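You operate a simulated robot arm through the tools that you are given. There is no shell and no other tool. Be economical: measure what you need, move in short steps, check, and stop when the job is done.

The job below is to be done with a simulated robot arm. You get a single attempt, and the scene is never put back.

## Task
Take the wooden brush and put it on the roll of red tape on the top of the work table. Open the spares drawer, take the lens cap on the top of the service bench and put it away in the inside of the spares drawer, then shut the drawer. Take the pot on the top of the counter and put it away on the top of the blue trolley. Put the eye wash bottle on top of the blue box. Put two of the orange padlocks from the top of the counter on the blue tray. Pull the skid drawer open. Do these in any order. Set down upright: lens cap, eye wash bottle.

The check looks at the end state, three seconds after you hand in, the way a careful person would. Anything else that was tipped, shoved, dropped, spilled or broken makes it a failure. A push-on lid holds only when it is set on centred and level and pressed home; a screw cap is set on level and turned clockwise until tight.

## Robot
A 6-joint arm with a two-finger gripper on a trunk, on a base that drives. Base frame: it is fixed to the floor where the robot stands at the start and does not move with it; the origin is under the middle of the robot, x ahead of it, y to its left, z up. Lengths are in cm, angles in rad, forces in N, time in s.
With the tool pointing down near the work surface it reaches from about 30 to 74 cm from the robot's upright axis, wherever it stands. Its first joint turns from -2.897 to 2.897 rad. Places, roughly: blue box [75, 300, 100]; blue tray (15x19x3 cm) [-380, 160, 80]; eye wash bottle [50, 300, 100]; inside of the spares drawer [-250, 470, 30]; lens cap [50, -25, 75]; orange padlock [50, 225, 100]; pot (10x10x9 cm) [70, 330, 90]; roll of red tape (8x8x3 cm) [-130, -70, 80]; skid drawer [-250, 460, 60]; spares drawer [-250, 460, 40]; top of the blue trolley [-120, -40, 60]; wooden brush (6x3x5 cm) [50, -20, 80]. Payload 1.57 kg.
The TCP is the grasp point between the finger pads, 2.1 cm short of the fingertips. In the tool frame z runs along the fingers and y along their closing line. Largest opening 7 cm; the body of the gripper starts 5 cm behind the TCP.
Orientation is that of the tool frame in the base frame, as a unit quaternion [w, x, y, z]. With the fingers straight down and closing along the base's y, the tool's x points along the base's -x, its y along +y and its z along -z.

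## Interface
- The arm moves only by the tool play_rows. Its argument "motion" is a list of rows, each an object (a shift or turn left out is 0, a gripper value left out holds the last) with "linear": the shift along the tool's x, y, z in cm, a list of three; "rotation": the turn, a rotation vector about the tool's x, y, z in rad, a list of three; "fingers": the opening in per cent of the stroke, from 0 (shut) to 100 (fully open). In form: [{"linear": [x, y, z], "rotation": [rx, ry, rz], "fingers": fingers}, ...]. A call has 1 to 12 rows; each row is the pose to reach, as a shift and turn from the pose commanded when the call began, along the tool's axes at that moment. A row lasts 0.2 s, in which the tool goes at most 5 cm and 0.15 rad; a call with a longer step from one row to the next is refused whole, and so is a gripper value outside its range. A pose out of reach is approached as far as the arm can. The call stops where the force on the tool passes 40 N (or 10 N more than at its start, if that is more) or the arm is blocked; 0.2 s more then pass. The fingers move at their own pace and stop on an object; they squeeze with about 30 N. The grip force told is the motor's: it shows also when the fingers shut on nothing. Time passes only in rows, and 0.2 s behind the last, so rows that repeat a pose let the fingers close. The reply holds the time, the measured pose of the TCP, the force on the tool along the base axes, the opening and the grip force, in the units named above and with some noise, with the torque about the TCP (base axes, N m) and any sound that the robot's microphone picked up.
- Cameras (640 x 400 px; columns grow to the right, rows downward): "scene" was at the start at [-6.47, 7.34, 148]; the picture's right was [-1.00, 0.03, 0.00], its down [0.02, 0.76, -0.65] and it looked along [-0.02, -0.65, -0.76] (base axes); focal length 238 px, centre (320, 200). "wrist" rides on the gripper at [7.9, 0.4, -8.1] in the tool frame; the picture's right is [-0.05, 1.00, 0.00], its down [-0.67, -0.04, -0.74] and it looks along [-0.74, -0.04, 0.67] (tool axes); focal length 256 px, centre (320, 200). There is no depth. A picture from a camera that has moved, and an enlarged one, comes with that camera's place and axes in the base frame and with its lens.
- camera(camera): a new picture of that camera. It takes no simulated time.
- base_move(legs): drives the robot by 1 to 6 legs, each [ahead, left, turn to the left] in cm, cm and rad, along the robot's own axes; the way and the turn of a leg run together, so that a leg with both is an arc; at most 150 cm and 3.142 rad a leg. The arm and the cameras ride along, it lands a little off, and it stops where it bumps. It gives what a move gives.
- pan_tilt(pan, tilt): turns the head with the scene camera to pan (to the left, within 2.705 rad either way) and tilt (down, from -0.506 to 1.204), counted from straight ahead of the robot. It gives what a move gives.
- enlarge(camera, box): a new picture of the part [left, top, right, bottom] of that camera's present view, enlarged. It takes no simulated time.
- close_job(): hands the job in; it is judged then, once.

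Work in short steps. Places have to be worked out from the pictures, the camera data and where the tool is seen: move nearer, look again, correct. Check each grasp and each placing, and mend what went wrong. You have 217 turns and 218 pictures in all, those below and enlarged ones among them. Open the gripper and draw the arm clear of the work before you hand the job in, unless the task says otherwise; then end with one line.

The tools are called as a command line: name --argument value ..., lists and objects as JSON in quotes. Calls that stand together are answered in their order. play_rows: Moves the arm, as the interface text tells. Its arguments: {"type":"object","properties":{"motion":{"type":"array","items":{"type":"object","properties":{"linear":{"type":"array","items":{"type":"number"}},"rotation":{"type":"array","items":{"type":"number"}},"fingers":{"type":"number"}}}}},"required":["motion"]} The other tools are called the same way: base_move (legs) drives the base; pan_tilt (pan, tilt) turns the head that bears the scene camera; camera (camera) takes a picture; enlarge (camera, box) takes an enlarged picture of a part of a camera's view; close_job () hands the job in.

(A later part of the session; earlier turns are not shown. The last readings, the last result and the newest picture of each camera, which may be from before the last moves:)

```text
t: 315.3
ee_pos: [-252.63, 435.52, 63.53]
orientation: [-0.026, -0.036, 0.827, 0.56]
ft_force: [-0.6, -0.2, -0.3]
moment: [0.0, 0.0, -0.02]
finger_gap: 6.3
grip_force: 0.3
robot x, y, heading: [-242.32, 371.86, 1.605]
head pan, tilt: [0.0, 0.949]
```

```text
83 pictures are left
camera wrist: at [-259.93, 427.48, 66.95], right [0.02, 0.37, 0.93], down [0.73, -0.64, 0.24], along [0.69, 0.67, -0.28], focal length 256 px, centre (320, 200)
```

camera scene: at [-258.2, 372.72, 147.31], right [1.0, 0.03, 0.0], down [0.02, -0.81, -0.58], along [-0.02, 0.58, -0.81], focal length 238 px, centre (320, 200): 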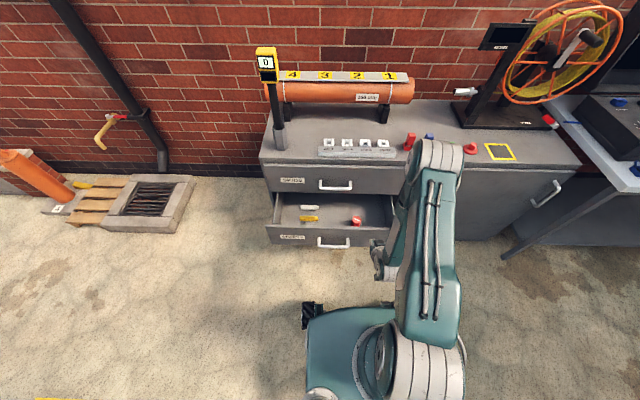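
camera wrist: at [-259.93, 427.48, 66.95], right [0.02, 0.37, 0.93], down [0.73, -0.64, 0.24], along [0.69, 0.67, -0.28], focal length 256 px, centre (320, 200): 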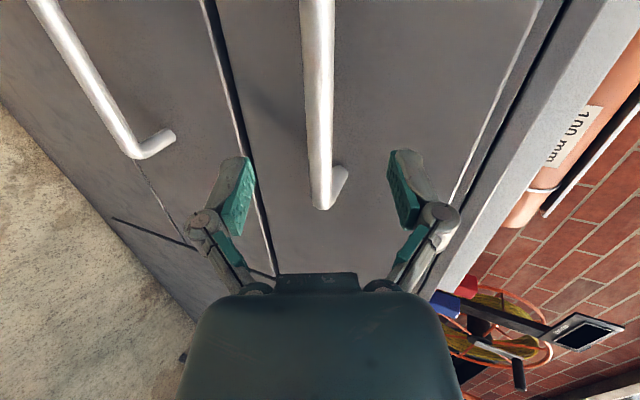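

The bar is centred. I advance 5.6 cm and close.

play_rows --motion '[{"linear": [0, 0, 3]}, {"linear": [0, 0, 5.5]}, {"linear": [0, 0, 5.5], "fingers": 0}, {"linear": [0, 0, 5.5]}, {"linear": [0, 0, 5.5]}]'

```text
t: 316.5
ee_pos: [-253.16, 440.54, 61.59]
orientation: [-0.025, -0.038, 0.827, 0.56]
ft_force: [0.3, -21.3, 14.6]
moment: [-0.03, 0.43, -0.41]
finger_gap: 1.52
grip_force: 31.4
robot x, y, heading: [-242.66, 371.65, 1.599]
head pan, tilt: [0.0, 0.949]
```

Gripped (1.52). I pull straight out.

play_rows --motion '[{"linear": [0.13, -0.54, -1.34]}, {"linear": [0.26, -1.08, -2.68]}, {"linear": [0.39, -1.62, -4.02]}, {"linear": [0.52, -2.16, -5.36]}, {"linear": [0.65, -2.7, -6.7]}, {"linear": [0.78, -3.24, -8.04]}, {"linear": [0.91, -3.78, -9.38]}, {"linear": [1.04, -4.32, -10.7]}, {"linear": [1.17, -4.86, -12.1]}, {"linear": [1.3, -5.4, -13.4]}, {"linear": [1.43, -5.94, -14.7]}, {"linear": [1.56, -6.5, -16.1]}]'

enlarge --camera "scene" --box '[230, 150, 470, 300]'

```text
t: 319.1
ee_pos: [-253.17, 423.13, 61.48]
orientation: [-0.026, -0.039, 0.826, 0.562]
ft_force: [-15.2, -0.5, 25.8]
moment: [0.05, 0.53, 0.16]
finger_gap: 1.54
grip_force: 32.2
robot x, y, heading: [-242.49, 372.02, 1.603]
head pan, tilt: [0.0, 0.949]
```

```text
2.67 times, centred on (350, 225) of scene
camera zoom: at [-258.6, 372.57, 147.28], right [1.0, 0.03, 0.0], down [0.03, -0.81, -0.58], along [-0.02, 0.58, -0.81], focal length 636 px, centre (240, 133)
```

zoom: 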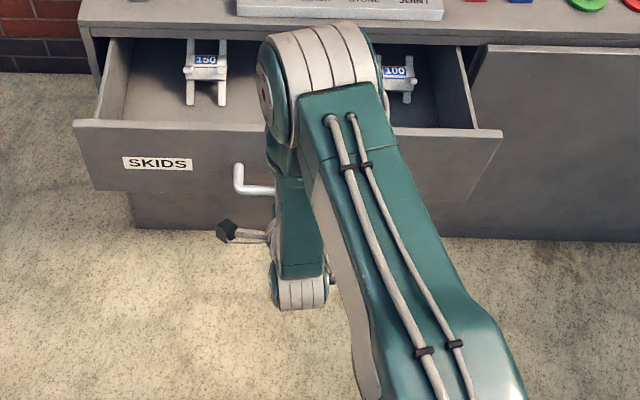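

It's open ~17 cm. I pull the last few cm, then release and back out.

play_rows --motion '[{"linear": [0.13, -0.54, -1.34]}, {"linear": [0.23, -0.95, -2.4]}]'

play_rows --motion '[{"fingers": 60}, {"fingers": 80}, {"linear": [0.1, 0, -1.5]}, {"linear": [0.2, 0, -3]}]'

base_move --legs '[[-5, 0, 0]]'

camera --camera "wrist"

```text
t: 319.7
ee_pos: [-253.11, 420.45, 61.48]
orientation: [-0.025, -0.038, 0.827, 0.56]
ft_force: [-18.1, -0.2, 24.5]
moment: [-0.03, 0.38, -0.15]
finger_gap: 1.51
grip_force: 32.0
robot x, y, heading: [-242.79, 372.02, 1.598]
head pan, tilt: [0.0, 0.949]
```

```text
t: 320.7
ee_pos: [-253.03, 417.77, 62.69]
orientation: [-0.025, -0.038, 0.827, 0.56]
ft_force: [-0.2, 0.8, 0.7]
moment: [0.01, 0.01, 0.05]
finger_gap: 5.58
grip_force: 0.0
robot x, y, heading: [-242.26, 371.87, 1.601]
head pan, tilt: [0.0, 0.949]
```

```text
t: 321.6
ee_pos: [-252.85, 413.31, 62.74]
orientation: [-0.025, -0.036, 0.827, 0.56]
ft_force: [-0.6, 1.1, 1.0]
moment: [0.0, 0.0, -0.03]
finger_gap: 5.59
grip_force: 0.0
robot x, y, heading: [-242.55, 367.18, 1.601]
head pan, tilt: [0.0, 0.949]
```

```text
81 pictures are left
camera wrist: at [-260.07, 405.27, 66.21], right [0.02, 0.37, 0.93], down [0.73, -0.64, 0.24], along [0.69, 0.67, -0.29], focal length 256 px, centre (320, 200)
```

wrist: 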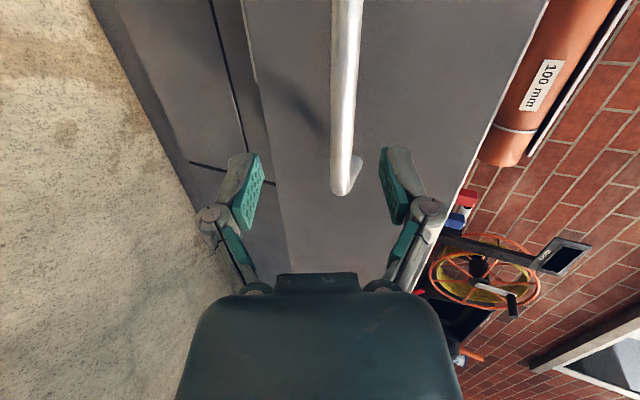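

Skid drawer is open and released. I rise while rolling back, then pitch back to tool-down.

play_rows --motion '[{"linear": [0, 2.2, -0.9], "rotation": [0, 0, -0.143]}, {"linear": [0, 4.4, -1.8], "rotation": [0, 0, -0.286]}, {"linear": [0, 6.6, -2.7], "rotation": [0, 0, -0.429]}, {"linear": [0, 8.8, -3.6], "rotation": [0, 0, -0.572]}, {"linear": [0, 11, -4.5], "rotation": [0, 0, -0.715]}, {"linear": [0, 13.2, -5.3], "rotation": [0, 0, -0.858]}, {"linear": [0, 15.4, -6.2], "rotation": [0, 0, -1.0]}, {"linear": [0, 17.6, -7.1], "rotation": [0, 0, -1.143]}, {"linear": [0, 19.8, -8], "rotation": [0, 0, -1.286]}, {"linear": [0, 22, -8.8], "rotation": [0, 0, -1.43]}, {"linear": [0, 24.1, -9.6], "rotation": [0, 0, -1.571]}]'

play_rows --motion '[{"linear": [-1, 0, -1], "rotation": [0, 0.15, 0]}, {"linear": [-2, 0, -2], "rotation": [0, 0.3, 0]}, {"linear": [-4, 0, -2], "rotation": [0, 0.45, 0]}, {"linear": [-6, 0, -2], "rotation": [0, 0.6, 0]}, {"linear": [-8, 0, -2], "rotation": [0, 0.75, 0]}, {"linear": [-10, 0, -2], "rotation": [0, 0.9, 0]}, {"linear": [-12, 0, -2], "rotation": [0, 1.05, 0]}, {"linear": [-12, 0, -2], "rotation": [0, 1.15, 0]}, {"linear": [-12, 0, -2], "rotation": [0, 1.19, 0], "fingers": 100}]'

camera --camera "scene"

```text
t: 324.1
ee_pos: [-253.34, 413.57, 88.74]
orientation: [-0.382, 0.612, -0.556, -0.412]
ft_force: [-0.7, 0.5, 0.1]
moment: [0.0, 0.01, -0.01]
finger_gap: 5.6
grip_force: 0.1
robot x, y, heading: [-242.66, 367.55, 1.595]
head pan, tilt: [0.0, 0.949]
```

```text
t: 326.1
ee_pos: [-253.25, 414.13, 96.48]
orientation: [-0.104, 0.733, -0.671, 0.031]
ft_force: [-0.7, 0.1, -0.2]
moment: [0.02, 0.01, -0.01]
finger_gap: 6.99
grip_force: 0.0
out of reach, approached as far as the arm can: row 4, 5, 6, 7, 8, 9
robot x, y, heading: [-243.15, 367.6, 1.596]
head pan, tilt: [0.0, 0.949]
```

```text
80 pictures are left
camera scene: at [-257.21, 368.67, 147.57], right [1.0, 0.03, -0.01], down [0.02, -0.81, -0.58], along [-0.02, 0.58, -0.81], focal length 238 px, centre (320, 200)
```

scene: 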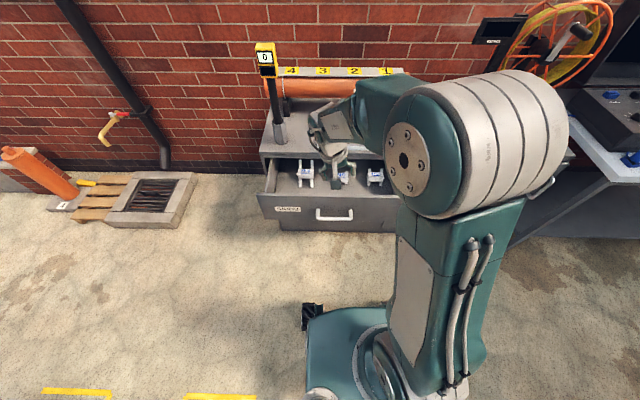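

The final orientation wasn't reached (limit near this radius). I extend a few cm outward so it can settle to tool-down.

play_rows --motion '[{"linear": [-2, 0, 0]}, {"linear": [-5, 0, 0]}, {"linear": [-8, 0, 0]}, {"linear": [-8, 0, 0]}]'

```text
t: 327.1
ee_pos: [-253.88, 422.03, 96.96]
orientation: [-0.113, 0.732, -0.671, 0.034]
ft_force: [0.4, 0.2, 1.0]
moment: [-0.02, 0.01, -0.01]
finger_gap: 6.99
grip_force: 0.2
out of reach, approached as far as the arm can: row 3, 4
robot x, y, heading: [-242.52, 367.87, 1.599]
head pan, tilt: [0.0, 0.949]
```

I apply an explicit corrective rotation instead.

play_rows --motion '[{"rotation": [-0.1, 0.05, 0]}, {"rotation": [-0.2, 0.1, 0]}, {"rotation": [-0.2, 0.1, 0]}]'

```text
t: 327.9
ee_pos: [-253.89, 421.96, 96.92]
orientation: [-0.113, 0.732, -0.671, 0.034]
ft_force: [-0.2, -0.2, 0.4]
moment: [-0.02, 0.02, -0.01]
finger_gap: 6.99
grip_force: 0.0
out of reach, approached as far as the arm can: row 1, 2, 3
robot x, y, heading: [-242.33, 367.55, 1.593]
head pan, tilt: [0.0, 0.949]
```

It seems a wrist joint is at its limit. I test yawing the tool to free it.

play_rows --motion '[{"rotation": [0, 0, 0.15]}, {"rotation": [0, 0, 0.3]}, {"rotation": [0, 0, 0.45]}, {"rotation": [0, 0, 0.6]}]'

```text
t: 328.9
ee_pos: [-253.99, 421.96, 96.96]
orientation: [0.118, -0.501, 0.857, 0.001]
ft_force: [0.4, -0.3, 0.6]
moment: [0.0, -0.01, -0.02]
finger_gap: 6.98
grip_force: 0.0
robot x, y, heading: [-242.76, 367.82, 1.594]
head pan, tilt: [0.0, 0.949]
```

Yaw was free. Now I remove the remaining tilt in this yaw.

play_rows --motion '[{"rotation": [-0.058, 0.101, 0]}, {"rotation": [-0.117, 0.204, 0]}, {"rotation": [-0.117, 0.204, 0]}]'

```text
t: 329.6
ee_pos: [-253.96, 421.9, 97.05]
orientation: [0.119, -0.502, 0.857, 0.001]
ft_force: [-0.6, 0.6, 0.0]
moment: [0.01, 0.03, 0.02]
finger_gap: 6.98
grip_force: 0.0
out of reach, approached as far as the arm can: row 1, 2, 3
robot x, y, heading: [-242.89, 367.45, 1.601]
head pan, tilt: [0.0, 0.949]
```

The stuck lateral tilt suggests the forearm-roll joint wrapped to its limit. I'll go back to a forward-pitched (aligned) pose, roll the tool negatively there so that joint unwinds, and return.

play_rows --motion '[{"rotation": [-0.066, -0.12, 0.028]}, {"rotation": [-0.131, -0.241, 0.056]}, {"rotation": [-0.197, -0.361, 0.084]}, {"rotation": [-0.263, -0.481, 0.113]}, {"rotation": [-0.328, -0.601, 0.141]}, {"rotation": [-0.394, -0.722, 0.169]}, {"rotation": [-0.46, -0.842, 0.197]}, {"rotation": [-0.525, -0.962, 0.225]}, {"rotation": [-0.591, -1.082, 0.253]}]'

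play_rows --motion '[{"rotation": [0, 0, -0.145]}, {"rotation": [0, 0, -0.29]}, {"rotation": [0, 0, -0.435]}, {"rotation": [0, 0, -0.58]}, {"rotation": [0, 0, -0.725]}, {"rotation": [0, 0, -0.87]}, {"rotation": [0, 0, -1.015]}, {"rotation": [0, 0, -1.16]}, {"rotation": [0, 0, -1.305]}, {"rotation": [0, 0, -1.45]}, {"rotation": [0, 0, -1.6]}]'

camera --camera "scene"

```text
t: 331.6
ee_pos: [-254.1, 421.96, 96.9]
orientation: [0.39, -0.337, 0.691, 0.506]
ft_force: [0.0, -0.6, 0.3]
moment: [-0.02, -0.04, -0.02]
finger_gap: 6.98
grip_force: 0.1
robot x, y, heading: [-242.34, 367.65, 1.595]
head pan, tilt: [0.0, 0.949]
```

```text
t: 334.1
ee_pos: [-254.07, 421.88, 96.87]
orientation: [-0.634, 0.732, -0.24, -0.07]
ft_force: [-0.5, 0.0, 0.2]
moment: [-0.01, 0.01, 0.02]
finger_gap: 6.99
grip_force: 0.1
robot x, y, heading: [-242.43, 367.59, 1.595]
head pan, tilt: [0.0, 0.949]
```

```text
79 pictures are left
camera scene: at [-257.25, 368.68, 147.56], right [1.0, 0.03, -0.01], down [0.02, -0.81, -0.58], along [-0.02, 0.58, -0.81], focal length 238 px, centre (320, 200)
```

scene: 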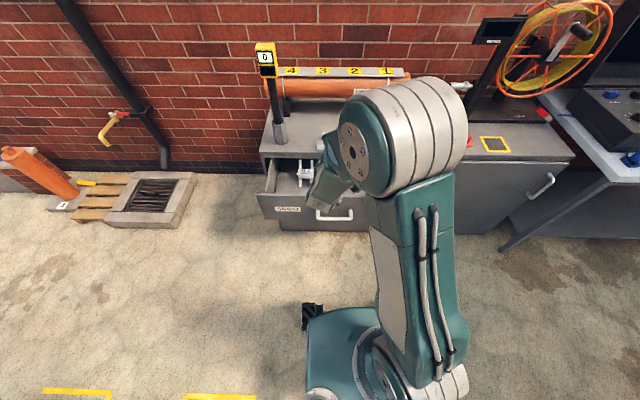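

Now I tilt back to tool-down from this roll and see whether the limit is gone.

play_rows --motion '[{"rotation": [-0.126, 0.0573, 0]}, {"rotation": [-0.252, 0.1146, 0]}, {"rotation": [-0.378, 0.172, 0]}, {"rotation": [-0.504, 0.229, 0]}, {"rotation": [-0.63, 0.2865, 0]}, {"rotation": [-0.755, 0.344, 0]}, {"rotation": [-0.881, 0.401, 0]}, {"rotation": [-1.007, 0.458, 0]}, {"rotation": [-1.133, 0.516, 0]}, {"rotation": [-1.259, 0.573, 0]}, {"rotation": [-1.259, 0.573, 0]}]'

```text
t: 336.4
ee_pos: [-254.09, 422.14, 96.94]
orientation: [-0.305, 0.904, -0.297, -0.035]
ft_force: [0.2, 0.0, -0.7]
moment: [-0.01, 0.02, -0.02]
finger_gap: 7.01
grip_force: 0.1
out of reach, approached as far as the arm can: row 6, 7, 8, 9, 10, 11
robot x, y, heading: [-242.53, 367.34, 1.597]
head pan, tilt: [0.0, 0.949]
```

The evidence (residual lean ≈ π−2.9) fits the forearm-roll joint being on the wrong branch. I swing the tool from down, via pointing right, to pointing slightly up — unwinding that joint — then bring it straight down. First to the right.

play_rows --motion '[{"rotation": [0.137, 0.016, 0]}, {"rotation": [0.274, 0.033, 0]}, {"rotation": [0.41, 0.049, 0]}, {"rotation": [0.547, 0.065, 0]}, {"rotation": [0.684, 0.082, 0]}, {"rotation": [0.821, 0.098, 0]}, {"rotation": [0.821, 0.098, 0]}]'

```text
t: 338.1
ee_pos: [-254.02, 421.98, 96.93]
orientation: [-0.626, 0.707, -0.301, 0.129]
ft_force: [-0.7, -0.6, 0.2]
moment: [-0.03, -0.01, -0.02]
finger_gap: 6.99
grip_force: 0.0
robot x, y, heading: [-242.73, 367.75, 1.597]
head pan, tilt: [0.0, 0.949]
```

That was free. Now from right to forward-and-up.

play_rows --motion '[{"rotation": [0.0657, -0.1264, 0]}, {"rotation": [0.1314, -0.2529, 0]}, {"rotation": [0.1971, -0.3793, 0]}, {"rotation": [0.2629, -0.5057, 0]}, {"rotation": [0.3286, -0.6321, 0]}, {"rotation": [0.3943, -0.7586, 0]}, {"rotation": [0.46, -0.885, 0]}, {"rotation": [0.46, -0.885, 0]}]'

```text
t: 339.9
ee_pos: [-253.95, 421.98, 96.87]
orientation: [0.834, -0.537, -0.031, 0.122]
ft_force: [-0.5, 0.8, -0.2]
moment: [0.03, 0.03, -0.04]
finger_gap: 6.99
grip_force: 0.1
robot x, y, heading: [-242.95, 367.9, 1.598]
head pan, tilt: [0.0, 0.949]
```

Free again. Now straight down through the alignment to tool-down.

play_rows --motion '[{"rotation": [-0.143, 0.0125, 0]}, {"rotation": [-0.286, 0.025, 0]}, {"rotation": [-0.429, 0.0374, 0]}, {"rotation": [-0.572, 0.05, 0]}, {"rotation": [-0.715, 0.0623, 0]}, {"rotation": [-0.858, 0.0747, 0]}, {"rotation": [-1.0, 0.087, 0]}, {"rotation": [-1.143, 0.0996, 0]}, {"rotation": [-1.286, 0.112, 0]}, {"rotation": [-1.429, 0.1245, 0]}, {"rotation": [-1.572, 0.137, 0]}, {"rotation": [-1.715, 0.149, 0]}]'

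play_rows --motion '[{"rotation": [-0.14, 0.0125, 0]}, {"rotation": [-0.283, 0.025, 0]}, {"rotation": [-0.283, 0.025, 0]}]'

camera --camera "scene"

```text
t: 342.4
ee_pos: [-253.96, 421.94, 96.9]
orientation: [-0.137, 0.989, 0.056, -0.022]
ft_force: [0.3, -0.5, 0.5]
moment: [0.03, 0.02, 0.01]
finger_gap: 7.02
grip_force: 0.1
robot x, y, heading: [-242.6, 367.63, 1.596]
head pan, tilt: [0.0, 0.949]
```

```text
t: 343.2
ee_pos: [-254.01, 421.95, 96.83]
orientation: [0.002, 0.998, 0.057, 0.0]
ft_force: [-0.6, -0.8, -0.9]
moment: [0.01, 0.02, 0.03]
finger_gap: 7.01
grip_force: 0.1
robot x, y, heading: [-242.66, 367.68, 1.598]
head pan, tilt: [0.0, 0.949]
```

```text
78 pictures are left
camera scene: at [-257.24, 368.71, 147.56], right [1.0, 0.03, -0.01], down [0.02, -0.81, -0.58], along [-0.02, 0.58, -0.81], focal length 238 px, centre (320, 200)
```

scene: 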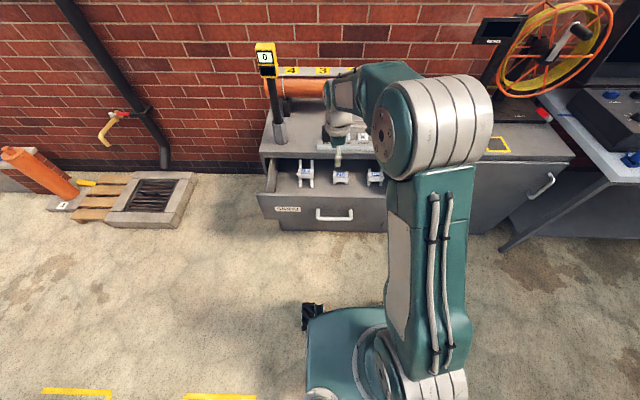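

The wrist is unwound and vertical. I yaw back to the default orientation and drive to the padlocks on the counter (≈[57,227]).

play_rows --motion '[{"linear": [0, 0.5, -0.8], "rotation": [0, 0, 0.14]}, {"linear": [0, 1, -1.5], "rotation": [0, 0, 0.28]}, {"linear": [0, 1.5, -2], "rotation": [0, 0, 0.42]}, {"linear": [0, 2, -3], "rotation": [0, 0, 0.56]}, {"linear": [0, 2.5, -4], "rotation": [0, 0, 0.7]}, {"linear": [0, 3, -5], "rotation": [0, 0, 0.84]}, {"linear": [0, 3.5, -6], "rotation": [0, 0, 0.98]}, {"linear": [0, 4, -7], "rotation": [0, 0, 1.12]}, {"linear": [0, 4.5, -8], "rotation": [0, 0, 1.26]}, {"linear": [0, 5, -8], "rotation": [0, 0, 1.4]}, {"linear": [0, 5, -8], "rotation": [0, 0, 1.54]}, {"linear": [0, 5, -8], "rotation": [0, 0, 1.65]}]'

base_move --legs '[[5, 0, -0.03], [0, -105, 0], [0, -100, 0], [0, 0, -1.571], [0, -145, 0], [18, 0, 0]]'

pan_tilt --pan 0.0 --tilt 0.75

camera --camera "scene"

camera --camera "wrist"

```text
t: 345.9
ee_pos: [-253.4, 416.96, 104.85]
orientation: [0.002, 0.719, -0.695, 0.0]
ft_force: [0.1, 0.2, -0.1]
moment: [0.0, 0.02, 0.01]
finger_gap: 7.02
grip_force: 0.0
robot x, y, heading: [-242.83, 367.66, 1.597]
head pan, tilt: [0.0, 0.949]
```

```text
t: 368.4
ee_pos: [29.26, 236.9, 104.76]
orientation: [-0.002, 0.001, 1.0, 0.0]
ft_force: [0.4, -0.5, 0.1]
moment: [0.01, -0.01, -0.01]
finger_gap: 7.0
grip_force: 0.0
robot x, y, heading: [-20.4, 227.6, -0.007]
head pan, tilt: [0.0, 0.949]
```

```text
t: 369.1
ee_pos: [29.41, 236.94, 104.84]
orientation: [-0.001, 0.001, 1.0, 0.0]
ft_force: [-1.2, 0.1, 0.5]
moment: [0.02, -0.02, -0.01]
finger_gap: 7.01
grip_force: 0.1
robot x, y, heading: [-20.49, 227.62, -0.012]
head pan, tilt: [0.0, 0.75]
```

```text
77 pictures are left
camera scene: at [-18.07, 242.98, 148.83], right [-0.01, -1.0, 0.0], down [-0.68, 0.01, -0.73], along [0.73, -0.01, -0.68], focal length 238 px, centre (320, 200)
```

scene: 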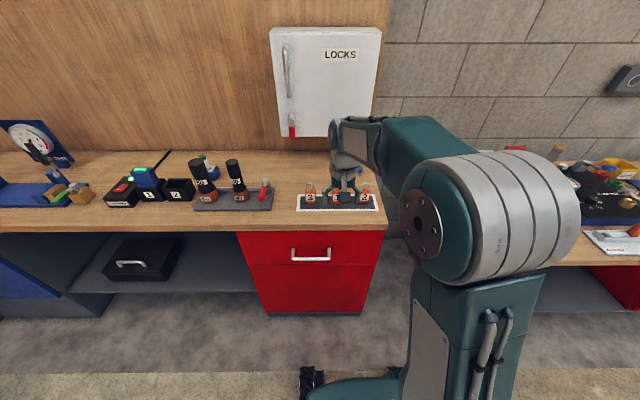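

```text
76 pictures are left
camera wrist: at [21.38, 237.35, 112.89], right [0.05, 1.0, 0.0], down [0.67, -0.04, 0.74], along [0.74, -0.04, -0.67], focal length 256 px, centre (320, 200)
```

wrist: 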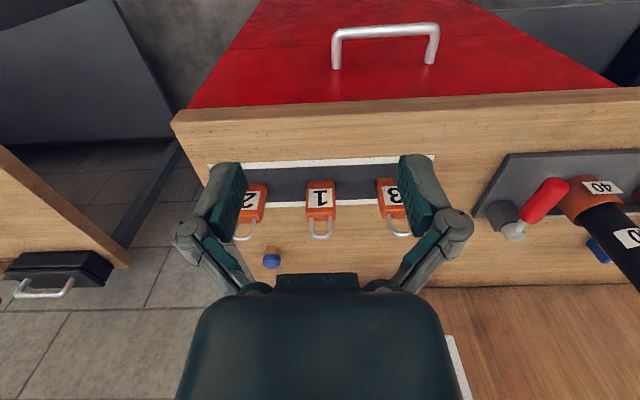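

Three orange padlocks stand on the mat. I enlarge to see their pose and size.

enlarge --camera "wrist" --box '[220, 140, 420, 265]'

enlarge --camera "scene" --box '[280, 160, 400, 235]'

```text
3.20 times, centred on (320, 202) of wrist
camera zoom: at [21.38, 237.35, 112.89], right [0.05, 1.0, 0.0], down [0.67, -0.04, 0.74], along [0.74, -0.04, -0.67], focal length 819 px, centre (320, 192)
```

zoom: 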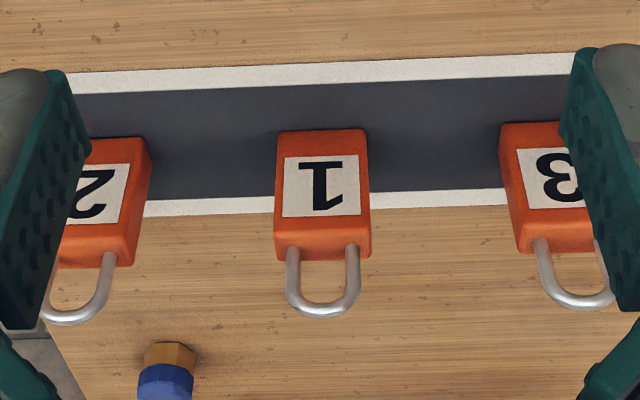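

```text
5.33 times, centred on (340, 198) of scene
camera zoom: at [-18.07, 242.98, 148.83], right [-0.01, -1.0, 0.0], down [-0.68, 0.01, -0.73], along [0.73, -0.01, -0.68], focal length 1272 px, centre (213, 213)
```

zoom: 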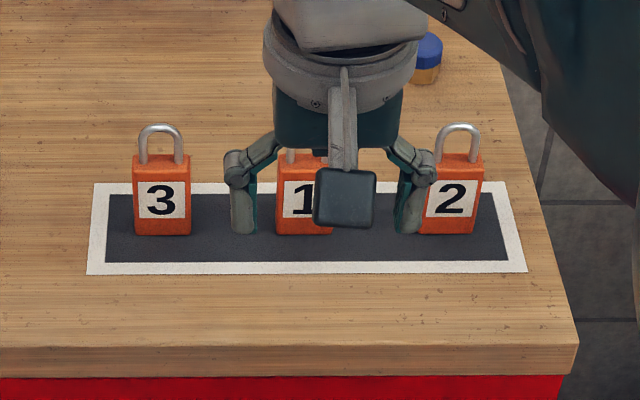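

Padlocks stand upright, ~3.8 cm wide, body z≈86.5–93, shackle top ≈96. I take padlock 1 at ≈[47.8,236.2]: hover above it first.

play_rows --motion '[{"linear": [-4.5, -0.2, 0]}, {"linear": [-9, -0.4, 0]}, {"linear": [-13.5, -0.6, 1]}, {"linear": [-18, -0.7, 2.5]}]'

camera --camera "wrist"

```text
t: 370.1
ee_pos: [47.26, 236.09, 102.21]
orientation: [-0.001, 0.001, 1.0, -0.001]
ft_force: [-0.1, -0.2, 0.4]
moment: [0.01, -0.01, 0.0]
finger_gap: 7.01
grip_force: 0.1
robot x, y, heading: [-20.52, 227.76, -0.011]
head pan, tilt: [0.0, 0.75]
```

```text
73 pictures are left
camera wrist: at [39.4, 236.57, 110.31], right [0.05, 1.0, 0.0], down [0.67, -0.04, 0.74], along [0.74, -0.04, -0.67], focal length 256 px, centre (320, 200)
```

wrist: 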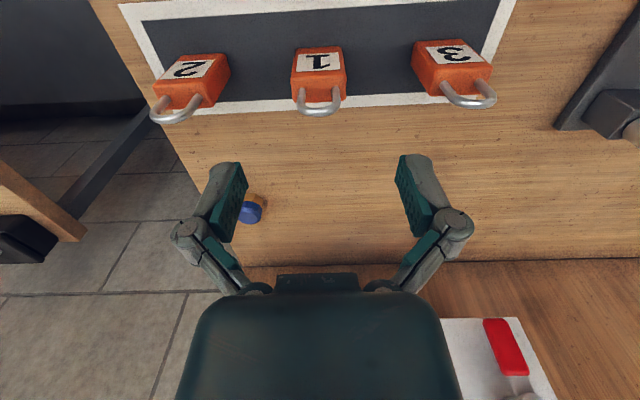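

Alignment is within 0.4 cm. I descend to z≈91.5 and close on the body.

play_rows --motion '[{"linear": [-0.35, 0, 4]}, {"linear": [-0.35, 0, 8]}, {"linear": [-0.35, 0, 10.7]}, {"linear": [-0.35, 0, 10.7], "fingers": 0}, {"linear": [-0.35, 0, 10.7]}, {"linear": [-0.35, 0, 10.7]}, {"linear": [-0.35, 0, 9]}, {"linear": [-0.35, 0, 5]}, {"linear": [-0.35, 0, 0.5]}]'

camera --camera "wrist"

```text
t: 372.1
ee_pos: [47.56, 236.23, 101.52]
orientation: [-0.002, 0.001, 1.0, 0.0]
ft_force: [0.3, 0.2, -1.6]
moment: [0.01, 0.02, 0.01]
finger_gap: 3.93
grip_force: 29.8
robot x, y, heading: [-20.66, 227.72, -0.012]
head pan, tilt: [0.0, 0.75]
```

```text
72 pictures are left
camera wrist: at [39.64, 236.62, 109.74], right [0.05, 1.0, 0.0], down [0.67, -0.04, 0.74], along [0.74, -0.04, -0.67], focal length 256 px, centre (320, 200)
```

wrist: 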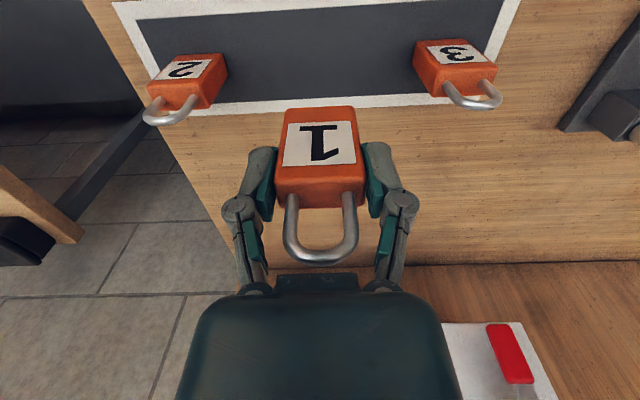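

Padlock 1 is held. I retract a little, back off, turn to face −x and look for the way to the blue tray.

play_rows --motion '[{"linear": [4, 0, -1]}, {"linear": [8.5, 0, -2]}, {"linear": [13, 0, -3]}, {"linear": [17, 0, -4]}]'

base_move --legs '[[-30, 0, 0], [0, 0, 3.14], [0, 20, 0]]'

pan_tilt --pan 0.0 --tilt 0.35

camera --camera "scene"

```text
t: 373.1
ee_pos: [30.65, 236.05, 105.67]
orientation: [-0.003, 0.002, 1.0, 0.0]
ft_force: [0.8, -0.2, -1.7]
moment: [0.02, 0.05, 0.01]
finger_gap: 3.94
grip_force: 30.2
robot x, y, heading: [-20.36, 227.55, -0.008]
head pan, tilt: [0.0, 0.75]
```

```text
t: 383.8
ee_pos: [-101.03, 198.65, 105.8]
orientation: [0.002, 1.0, 0.011, 0.002]
ft_force: [0.9, 1.2, -0.7]
moment: [0.0, -0.02, 0.02]
finger_gap: 3.89
grip_force: 29.9
robot x, y, heading: [-50.08, 207.8, -3.126]
head pan, tilt: [0.0, 0.75]
```

```text
t: 384.6
ee_pos: [-101.09, 198.22, 105.76]
orientation: [0.0, 1.0, 0.01, 0.001]
ft_force: [-0.7, 0.7, -0.6]
moment: [0.03, 0.0, 0.0]
finger_gap: 3.92
grip_force: 29.8
robot x, y, heading: [-50.32, 207.84, -3.126]
head pan, tilt: [0.0, 0.351]
```

```text
71 pictures are left
camera scene: at [-53.69, 192.18, 152.4], right [-0.01, 1.0, 0.0], down [0.35, 0.01, -0.94], along [-0.94, -0.01, -0.35], focal length 238 px, centre (320, 200)
```

scene: 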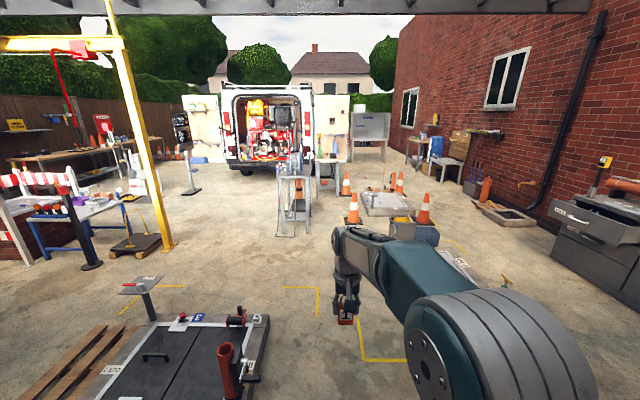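

The table straight ahead (≈x −330…−400, y 160) likely bears the blue tray. I enlarge it.

enlarge --camera "scene" --box '[220, 120, 420, 245]'

```text
3.20 times, centred on (320, 182) of scene
camera zoom: at [-53.69, 192.18, 152.4], right [-0.01, 1.0, 0.0], down [0.35, 0.01, -0.94], along [-0.94, -0.01, -0.35], focal length 763 px, centre (320, 256)
```

zoom: 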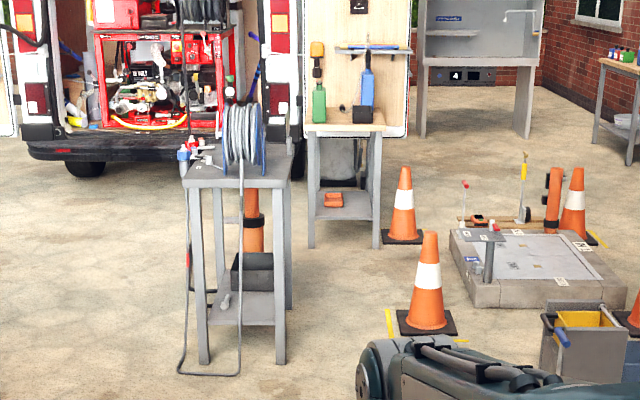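

I drive ahead through the gap between the slabs (y≈208) to x≈−230 for a nearer look.

base_move --legs '[[150, 0, -0.016], [30, 0, 0]]'

pan_tilt --pan 0.15 --tilt 0.45

camera --camera "scene"

```text
t: 393.7
ee_pos: [-281.44, 194.73, 105.83]
orientation: [0.0, 1.0, 0.014, 0.002]
ft_force: [0.8, -0.2, -2.2]
moment: [0.0, 0.0, 0.02]
finger_gap: 3.92
grip_force: 29.9
robot x, y, heading: [-230.38, 204.51, -3.115]
head pan, tilt: [0.0, 0.351]
```

```text
t: 394.4
ee_pos: [-281.44, 194.82, 105.92]
orientation: [0.0, 1.0, 0.014, 0.002]
ft_force: [-0.4, 1.0, -0.5]
moment: [0.01, 0.0, 0.02]
finger_gap: 3.92
grip_force: 29.8
robot x, y, heading: [-230.39, 204.86, -3.127]
head pan, tilt: [0.15, 0.45]
```

```text
69 pictures are left
camera scene: at [-233.83, 187.65, 151.48], right [-0.17, 0.99, 0.0], down [0.43, 0.07, -0.9], along [-0.89, -0.15, -0.44], focal length 238 px, centre (320, 200)
```

scene: 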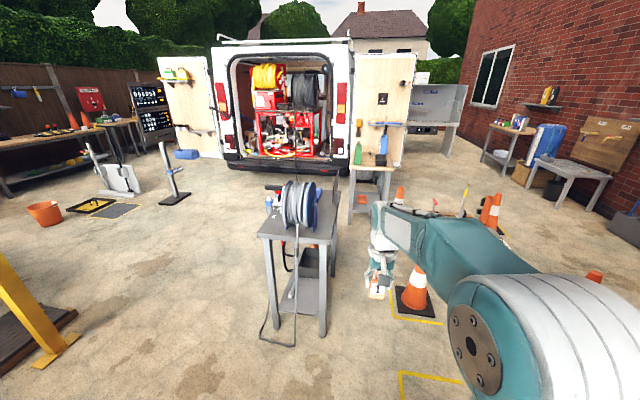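

enlarge --camera "scene" --box '[230, 100, 430, 225]'

```text
3.20 times, centred on (330, 162) of scene
camera zoom: at [-233.83, 187.65, 151.48], right [-0.17, 0.99, 0.0], down [0.43, 0.07, -0.9], along [-0.89, -0.15, -0.44], focal length 763 px, centre (288, 320)
```

zoom: 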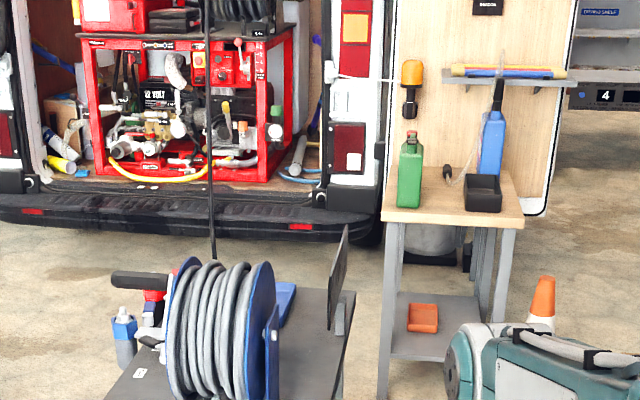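

The blue tray is visible at the back of the hose-reel table (≈[-388,161]). I approach from its −y side: over to x≈−258, down to y≈97, then to x≈−378.

base_move --legs '[[28, 0, -0.02], [0, 108, 0], [118, 0, 0]]'

pan_tilt --pan -1.3 --tilt 0.7

camera --camera "scene"

```text
t: 407.1
ee_pos: [-426.56, 86.15, 105.92]
orientation: [0.0, 1.0, 0.004, 0.002]
ft_force: [0.1, 0.1, -1.5]
moment: [0.0, 0.01, 0.02]
finger_gap: 3.92
grip_force: 30.2
robot x, y, heading: [-375.31, 94.99, -3.143]
head pan, tilt: [0.15, 0.45]
```

```text
t: 408.7
ee_pos: [-426.53, 86.0, 105.81]
orientation: [0.0, 1.0, 0.005, 0.001]
ft_force: [0.8, -0.5, -1.3]
moment: [0.01, 0.01, 0.02]
finger_gap: 3.94
grip_force: 29.5
robot x, y, heading: [-375.6, 95.0, -3.134]
head pan, tilt: [-1.3, 0.7]
```

```text
67 pictures are left
camera scene: at [-372.15, 87.55, 149.28], right [0.96, 0.27, 0.0], down [0.17, -0.62, -0.77], along [-0.21, 0.74, -0.64], focal length 238 px, centre (320, 200)
```

scene: 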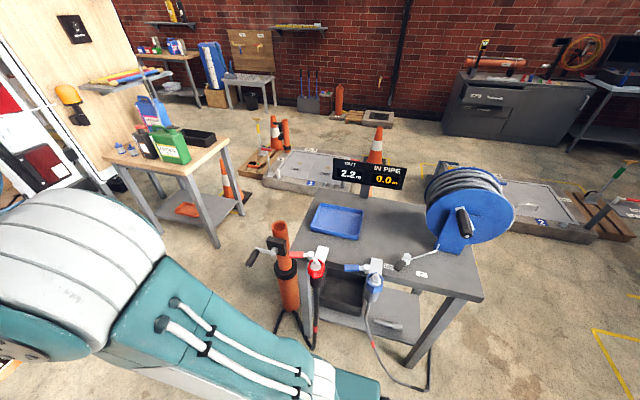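

The tray is at ≈[-385.5,157] on the table, reachable from here. I turn to face it (+y) and look with the wrist camera.

base_move --legs '[[0, 0, -1.571]]'

camera --camera "wrist"

```text
t: 412.9
ee_pos: [-384.53, 145.96, 105.87]
orientation: [0.001, 0.711, -0.703, 0.0]
ft_force: [0.0, -0.4, -0.4]
moment: [0.01, 0.02, -0.02]
finger_gap: 3.92
grip_force: 29.9
robot x, y, heading: [-375.49, 94.72, 1.574]
head pan, tilt: [-1.3, 0.7]
```

```text
66 pictures are left
camera wrist: at [-384.85, 138.07, 113.99], right [-1.0, 0.04, 0.0], down [0.03, 0.67, 0.74], along [0.03, 0.74, -0.67], focal length 256 px, centre (320, 200)
```

wrist: 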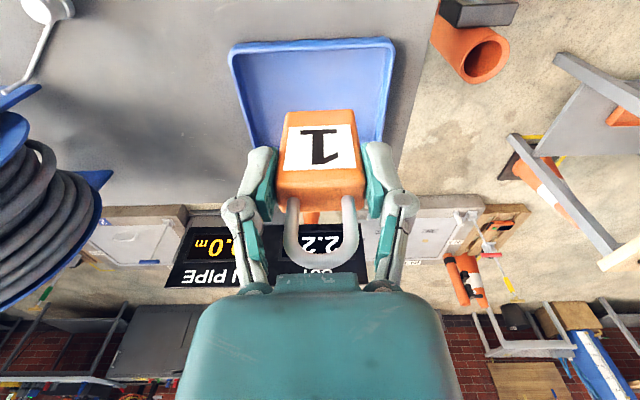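

Tray spans x≈−393…−374, y≈148.6…163.6. I'll put padlock 1 at ≈[-388,156]: move over and lower toward z≈84.

play_rows --motion '[{"linear": [-3.5, 1.2, 2]}, {"linear": [-7, 2.4, 4.5]}, {"linear": [-10, 3.7, 7]}, {"linear": [-10, 3.7, 11.5]}, {"linear": [-10, 3.7, 16]}, {"linear": [-10, 3.7, 20]}]'

camera --camera "wrist"

enlarge --camera "scene" --box '[0, 0, 640, 400]'

```text
t: 414.3
ee_pos: [-388.4, 155.98, 86.1]
orientation: [-0.002, 0.711, -0.703, -0.002]
ft_force: [0.6, -4.3, 20.9]
moment: [-0.24, -0.09, 0.0]
finger_gap: 3.93
grip_force: 30.2
robot x, y, heading: [-375.31, 95.25, 1.573]
head pan, tilt: [-1.3, 0.7]
```

```text
65 pictures are left
camera wrist: at [-388.7, 147.9, 94.11], right [-1.0, 0.04, 0.0], down [0.03, 0.66, 0.75], along [0.03, 0.75, -0.66], focal length 256 px, centre (320, 200)
```

wrist: 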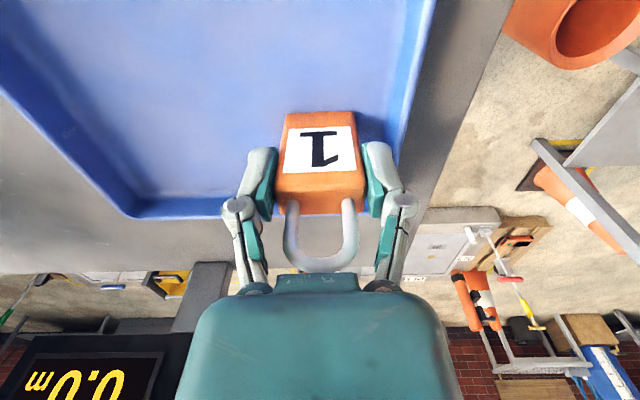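

```text
1.00 times, centred on (320, 200) of scene (not enlarged: the box is as wide or as high as the picture)
camera zoom: at [-383.0, 91.23, 149.29], right [0.27, -0.96, 0.0], down [-0.62, -0.17, -0.77], along [0.74, 0.21, -0.64], focal length 238 px, centre (320, 200)
```

zoom: 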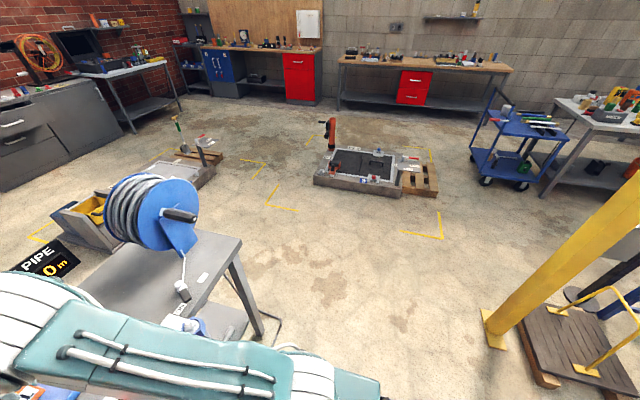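

Contact at z≈86.1 — the padlock stands on the tray floor, just inside the right wall. I ease up slightly, open only a bit and rise.

play_rows --motion '[{"linear": [0, 0, -0.3]}, {"linear": [0, 0, -0.3], "fingers": 68}, {"linear": [0, 0, -0.3]}, {"linear": [0, 0, -4]}, {"linear": [0, 0, -8.5]}, {"linear": [2, 0, -13]}, {"linear": [5, 0, -17]}]'

camera --camera "wrist"

```text
t: 415.9
ee_pos: [-388.23, 150.8, 102.84]
orientation: [0.001, 0.71, -0.704, 0.001]
ft_force: [-1.1, 0.2, -0.1]
moment: [-0.02, 0.0, 0.01]
finger_gap: 4.77
grip_force: 0.0
robot x, y, heading: [-375.54, 94.93, 1.574]
head pan, tilt: [-1.3, 0.7]
```

```text
63 pictures are left
camera wrist: at [-388.57, 143.0, 110.92], right [-1.0, 0.04, 0.0], down [0.03, 0.67, 0.74], along [0.03, 0.74, -0.67], focal length 256 px, centre (320, 200)
```

wrist: 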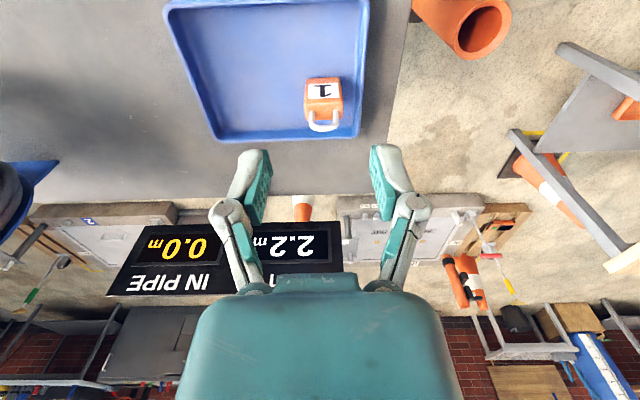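

Padlock 1 stands in the tray. I drive back the same way for padlock 2.

play_rows --motion '[{"linear": [4, 0, -2], "fingers": 100}]'

base_move --legs '[[0, 0, 1.569], [-118, 0, 0], [0, -108, 0], [-150, 0, 0], [-55, 0, 0], [0, 0, -3.14]]'

base_move --legs '[[33, 14, 0]]'

camera --camera "wrist"

```text
t: 416.3
ee_pos: [-388.03, 147.0, 104.76]
orientation: [0.002, 0.711, -0.704, 0.001]
ft_force: [0.2, -0.2, 0.6]
moment: [-0.01, -0.03, 0.0]
finger_gap: 7.01
grip_force: 0.1
robot x, y, heading: [-375.28, 95.54, 1.573]
head pan, tilt: [-1.3, 0.7]
```

```text
t: 448.4
ee_pos: [0.04, 210.83, 104.88]
orientation: [-0.001, 0.01, 1.0, 0.0]
ft_force: [0.3, -0.3, 0.0]
moment: [-0.02, 0.03, 0.02]
finger_gap: 6.99
grip_force: 0.0
robot x, y, heading: [-52.07, 199.47, -0.025]
head pan, tilt: [-1.3, 0.7]
```

```text
t: 450.7
ee_pos: [33.63, 223.67, 104.91]
orientation: [-0.001, 0.012, 1.0, 0.0]
ft_force: [0.2, 0.3, 0.0]
moment: [0.01, -0.02, -0.03]
finger_gap: 6.99
grip_force: 0.1
robot x, y, heading: [-18.87, 213.11, -0.028]
head pan, tilt: [-1.3, 0.7]
```

```text
62 pictures are left
camera wrist: at [25.7, 224.25, 112.99], right [0.08, 1.0, 0.0], down [0.67, -0.05, 0.74], along [0.74, -0.06, -0.67], focal length 256 px, centre (320, 200)
```

wrist: 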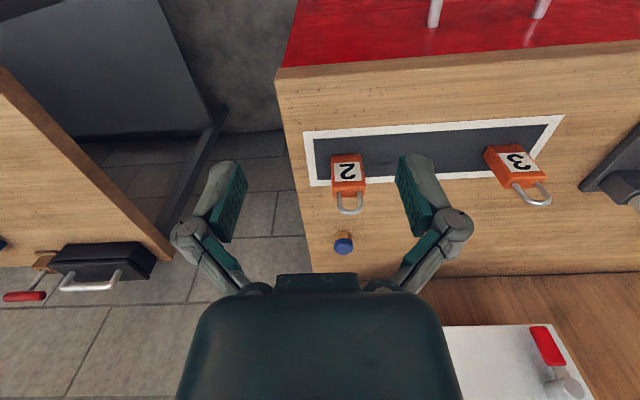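

Padlock 2 is at ≈[47.5,226]. I hover above it and check.

play_rows --motion '[{"linear": [-4.5, 0.9, 0.5]}, {"linear": [-9, 1.8, 1.5]}, {"linear": [-13.6, 2.65, 2.5]}]'

camera --camera "wrist"

```text
t: 451.5
ee_pos: [47.21, 226.06, 102.29]
orientation: [-0.001, 0.011, 1.0, 0.001]
ft_force: [-0.2, -1.4, 0.4]
moment: [-0.04, -0.02, -0.01]
finger_gap: 6.98
grip_force: 0.1
robot x, y, heading: [-18.48, 212.88, -0.028]
head pan, tilt: [-1.3, 0.7]
```

```text
61 pictures are left
camera wrist: at [39.18, 226.7, 110.53], right [0.08, 1.0, 0.0], down [0.67, -0.05, 0.74], along [0.74, -0.06, -0.67], focal length 256 px, centre (320, 200)
```

wrist: 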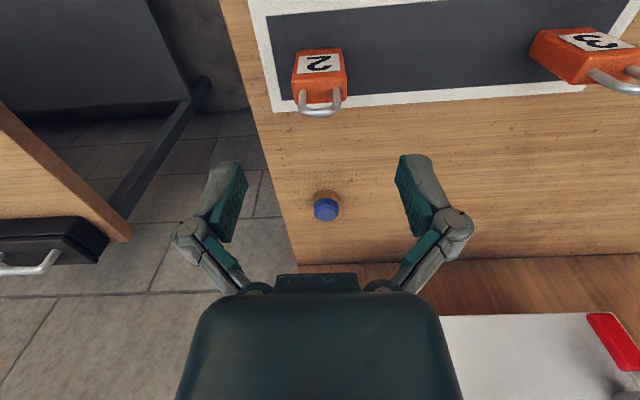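

Same view as for padlock 1, so alignment is right. I descend, grip and lift.

play_rows --motion '[{"linear": [-0.3, 0, 4]}, {"linear": [-0.3, 0, 8]}, {"linear": [-0.3, 0, 10.8]}, {"linear": [-0.3, 0, 10.8], "fingers": 0}, {"linear": [-0.3, 0, 10.8]}, {"linear": [-0.3, 0, 10.8]}, {"linear": [-0.3, 0, 9]}, {"linear": [-0.3, 0, 5]}, {"linear": [-0.3, 0, 0.5]}, {"linear": [3, 0, -3]}, {"linear": [7, 0, -4]}]'

camera --camera "wrist"

```text
t: 453.9
ee_pos: [40.24, 226.23, 106.38]
orientation: [-0.002, 0.012, 1.0, 0.0]
ft_force: [-0.6, 0.6, -1.5]
moment: [0.01, 0.01, 0.01]
finger_gap: 3.94
grip_force: 30.4
robot x, y, heading: [-18.86, 212.87, -0.03]
head pan, tilt: [-1.3, 0.7]
```

```text
60 pictures are left
camera wrist: at [32.23, 226.85, 114.56], right [0.08, 1.0, 0.0], down [0.67, -0.05, 0.74], along [0.74, -0.06, -0.67], focal length 256 px, centre (320, 200)
```

wrist: 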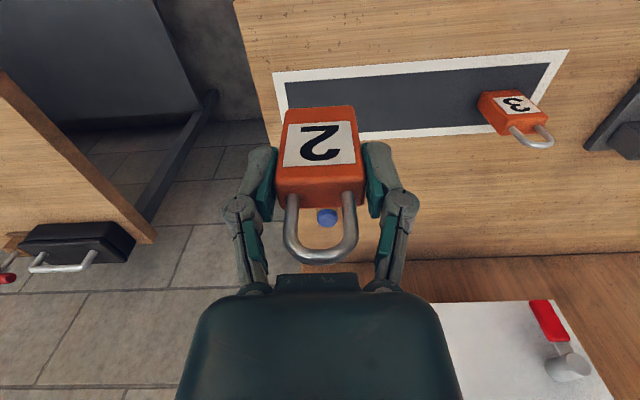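

Padlock 2 is held. I drive back to the tray table by the same route.

play_rows --motion '[{"linear": [4, 0, 0]}, {"linear": [8, 0, 0]}]'

base_move --legs '[[-33, 0, 0], [0, 0, 3.14], [0, 8, 0.03], [150, 0, 0], [56, 0, 0], [0, 110, 0]]'

```text
t: 454.5
ee_pos: [32.3, 226.38, 106.49]
orientation: [-0.001, 0.012, 1.0, 0.0]
ft_force: [-0.3, -0.6, -1.4]
moment: [0.01, 0.0, 0.01]
finger_gap: 3.92
grip_force: 29.6
robot x, y, heading: [-18.72, 212.64, -0.03]
head pan, tilt: [-1.3, 0.7]
```

```text
t: 479.8
ee_pos: [-305.55, 75.84, 106.56]
orientation: [0.0, 1.0, 0.017, 0.001]
ft_force: [-1.0, -0.9, -0.9]
moment: [0.02, -0.04, 0.01]
finger_gap: 3.94
grip_force: 30.1
robot x, y, heading: [-255.44, 92.32, -3.119]
head pan, tilt: [-1.3, 0.7]
```

I continue to the table and turn to face the tray.

base_move --legs '[[112, -3, -0.02], [0, 0, -1.571]]'

camera --camera "wrist"

```text
t: 489.4
ee_pos: [-382.82, 143.05, 106.42]
orientation: [0.0, 0.711, -0.704, 0.0]
ft_force: [-0.2, -0.1, -1.8]
moment: [-0.01, -0.03, 0.0]
finger_gap: 3.93
grip_force: 30.5
robot x, y, heading: [-367.67, 92.95, 1.575]
head pan, tilt: [-1.3, 0.7]
```

```text
59 pictures are left
camera wrist: at [-383.17, 135.08, 114.62], right [-1.0, 0.04, 0.0], down [0.03, 0.67, 0.74], along [0.03, 0.74, -0.67], focal length 256 px, centre (320, 200)
```

wrist: 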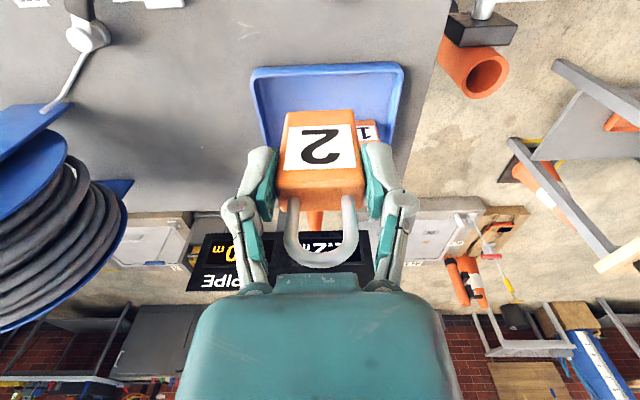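

I place padlock 2 at ≈[-380,155.5], beside padlock 1: move over and lower to just above contact.

play_rows --motion '[{"linear": [-4, -1, 1]}, {"linear": [-8, -2, 3]}, {"linear": [-12.5, -2.8, 4]}, {"linear": [-12.5, -2.8, 8.5]}, {"linear": [-12.5, -2.8, 13]}, {"linear": [-12.5, -2.8, 17.5]}, {"linear": [-12.5, -2.8, 19.3]}]'

camera --camera "wrist"

```text
t: 491.0
ee_pos: [-380.08, 155.51, 87.18]
orientation: [0.001, 0.711, -0.704, 0.0]
ft_force: [-0.9, 0.2, -0.9]
moment: [0.01, -0.01, 0.04]
finger_gap: 3.94
grip_force: 29.8
robot x, y, heading: [-367.5, 92.7, 1.574]
head pan, tilt: [-1.3, 0.7]
```

```text
58 pictures are left
camera wrist: at [-380.46, 147.52, 95.2], right [-1.0, 0.04, 0.0], down [0.03, 0.67, 0.74], along [0.03, 0.74, -0.67], focal length 256 px, centre (320, 200)
```

wrist: 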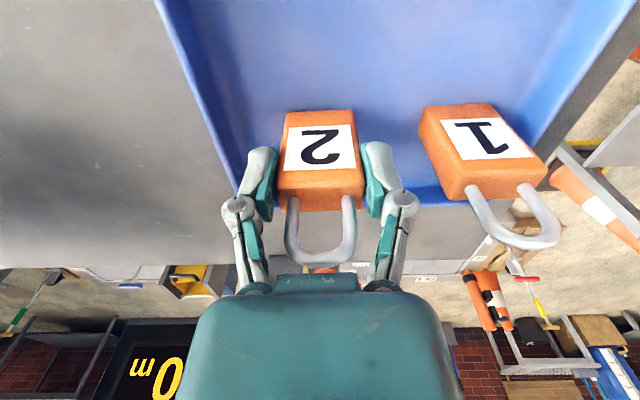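

The left finger is close to the tray wall; I shift 1 cm toward padlock 1 and lower to contact.

play_rows --motion '[{"linear": [0, 1, 0]}, {"linear": [0, 1, 0.5]}, {"linear": [0, 1, 0.9]}, {"linear": [0, 1, 1.2]}]'

```text
t: 492.0
ee_pos: [-381.06, 155.49, 86.2]
orientation: [0.0, 0.711, -0.703, 0.0]
ft_force: [0.2, -8.0, 21.7]
moment: [-0.31, -0.05, 0.03]
finger_gap: 3.93
grip_force: 30.3
robot x, y, heading: [-367.57, 92.62, 1.577]
head pan, tilt: [-1.3, 0.7]
```

Contact as before. I ease up, open moderately and rise, then look.

play_rows --motion '[{"linear": [0, 0, -0.3]}, {"linear": [0, 0, -0.3], "fingers": 68}, {"linear": [0, 0, -0.3]}, {"linear": [0, 0, -4]}, {"linear": [0, 0, -8.5]}, {"linear": [2, 0, -13]}, {"linear": [5, 0, -17]}, {"linear": [9, 0, -19], "fingers": 100}]'

camera --camera "wrist"

```text
t: 493.8
ee_pos: [-381.01, 146.48, 105.06]
orientation: [0.001, 0.711, -0.703, 0.001]
ft_force: [-0.2, -0.1, -0.6]
moment: [-0.01, 0.02, 0.0]
finger_gap: 6.97
grip_force: 0.1
robot x, y, heading: [-367.65, 92.43, 1.575]
head pan, tilt: [-1.3, 0.7]
```

```text
57 pictures are left
camera wrist: at [-381.37, 138.57, 113.14], right [-1.0, 0.04, 0.0], down [0.03, 0.67, 0.74], along [0.03, 0.74, -0.67], focal length 256 px, centre (320, 200)
```

wrist: 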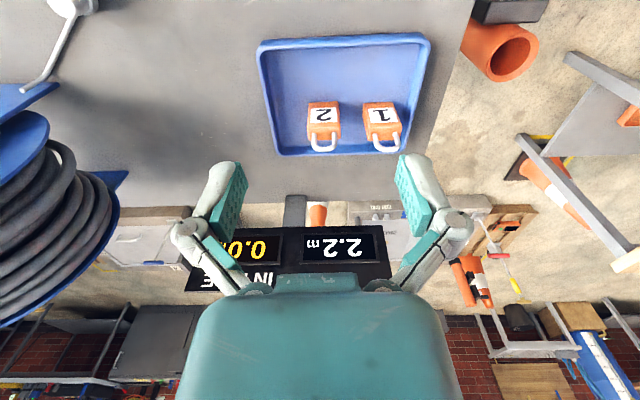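

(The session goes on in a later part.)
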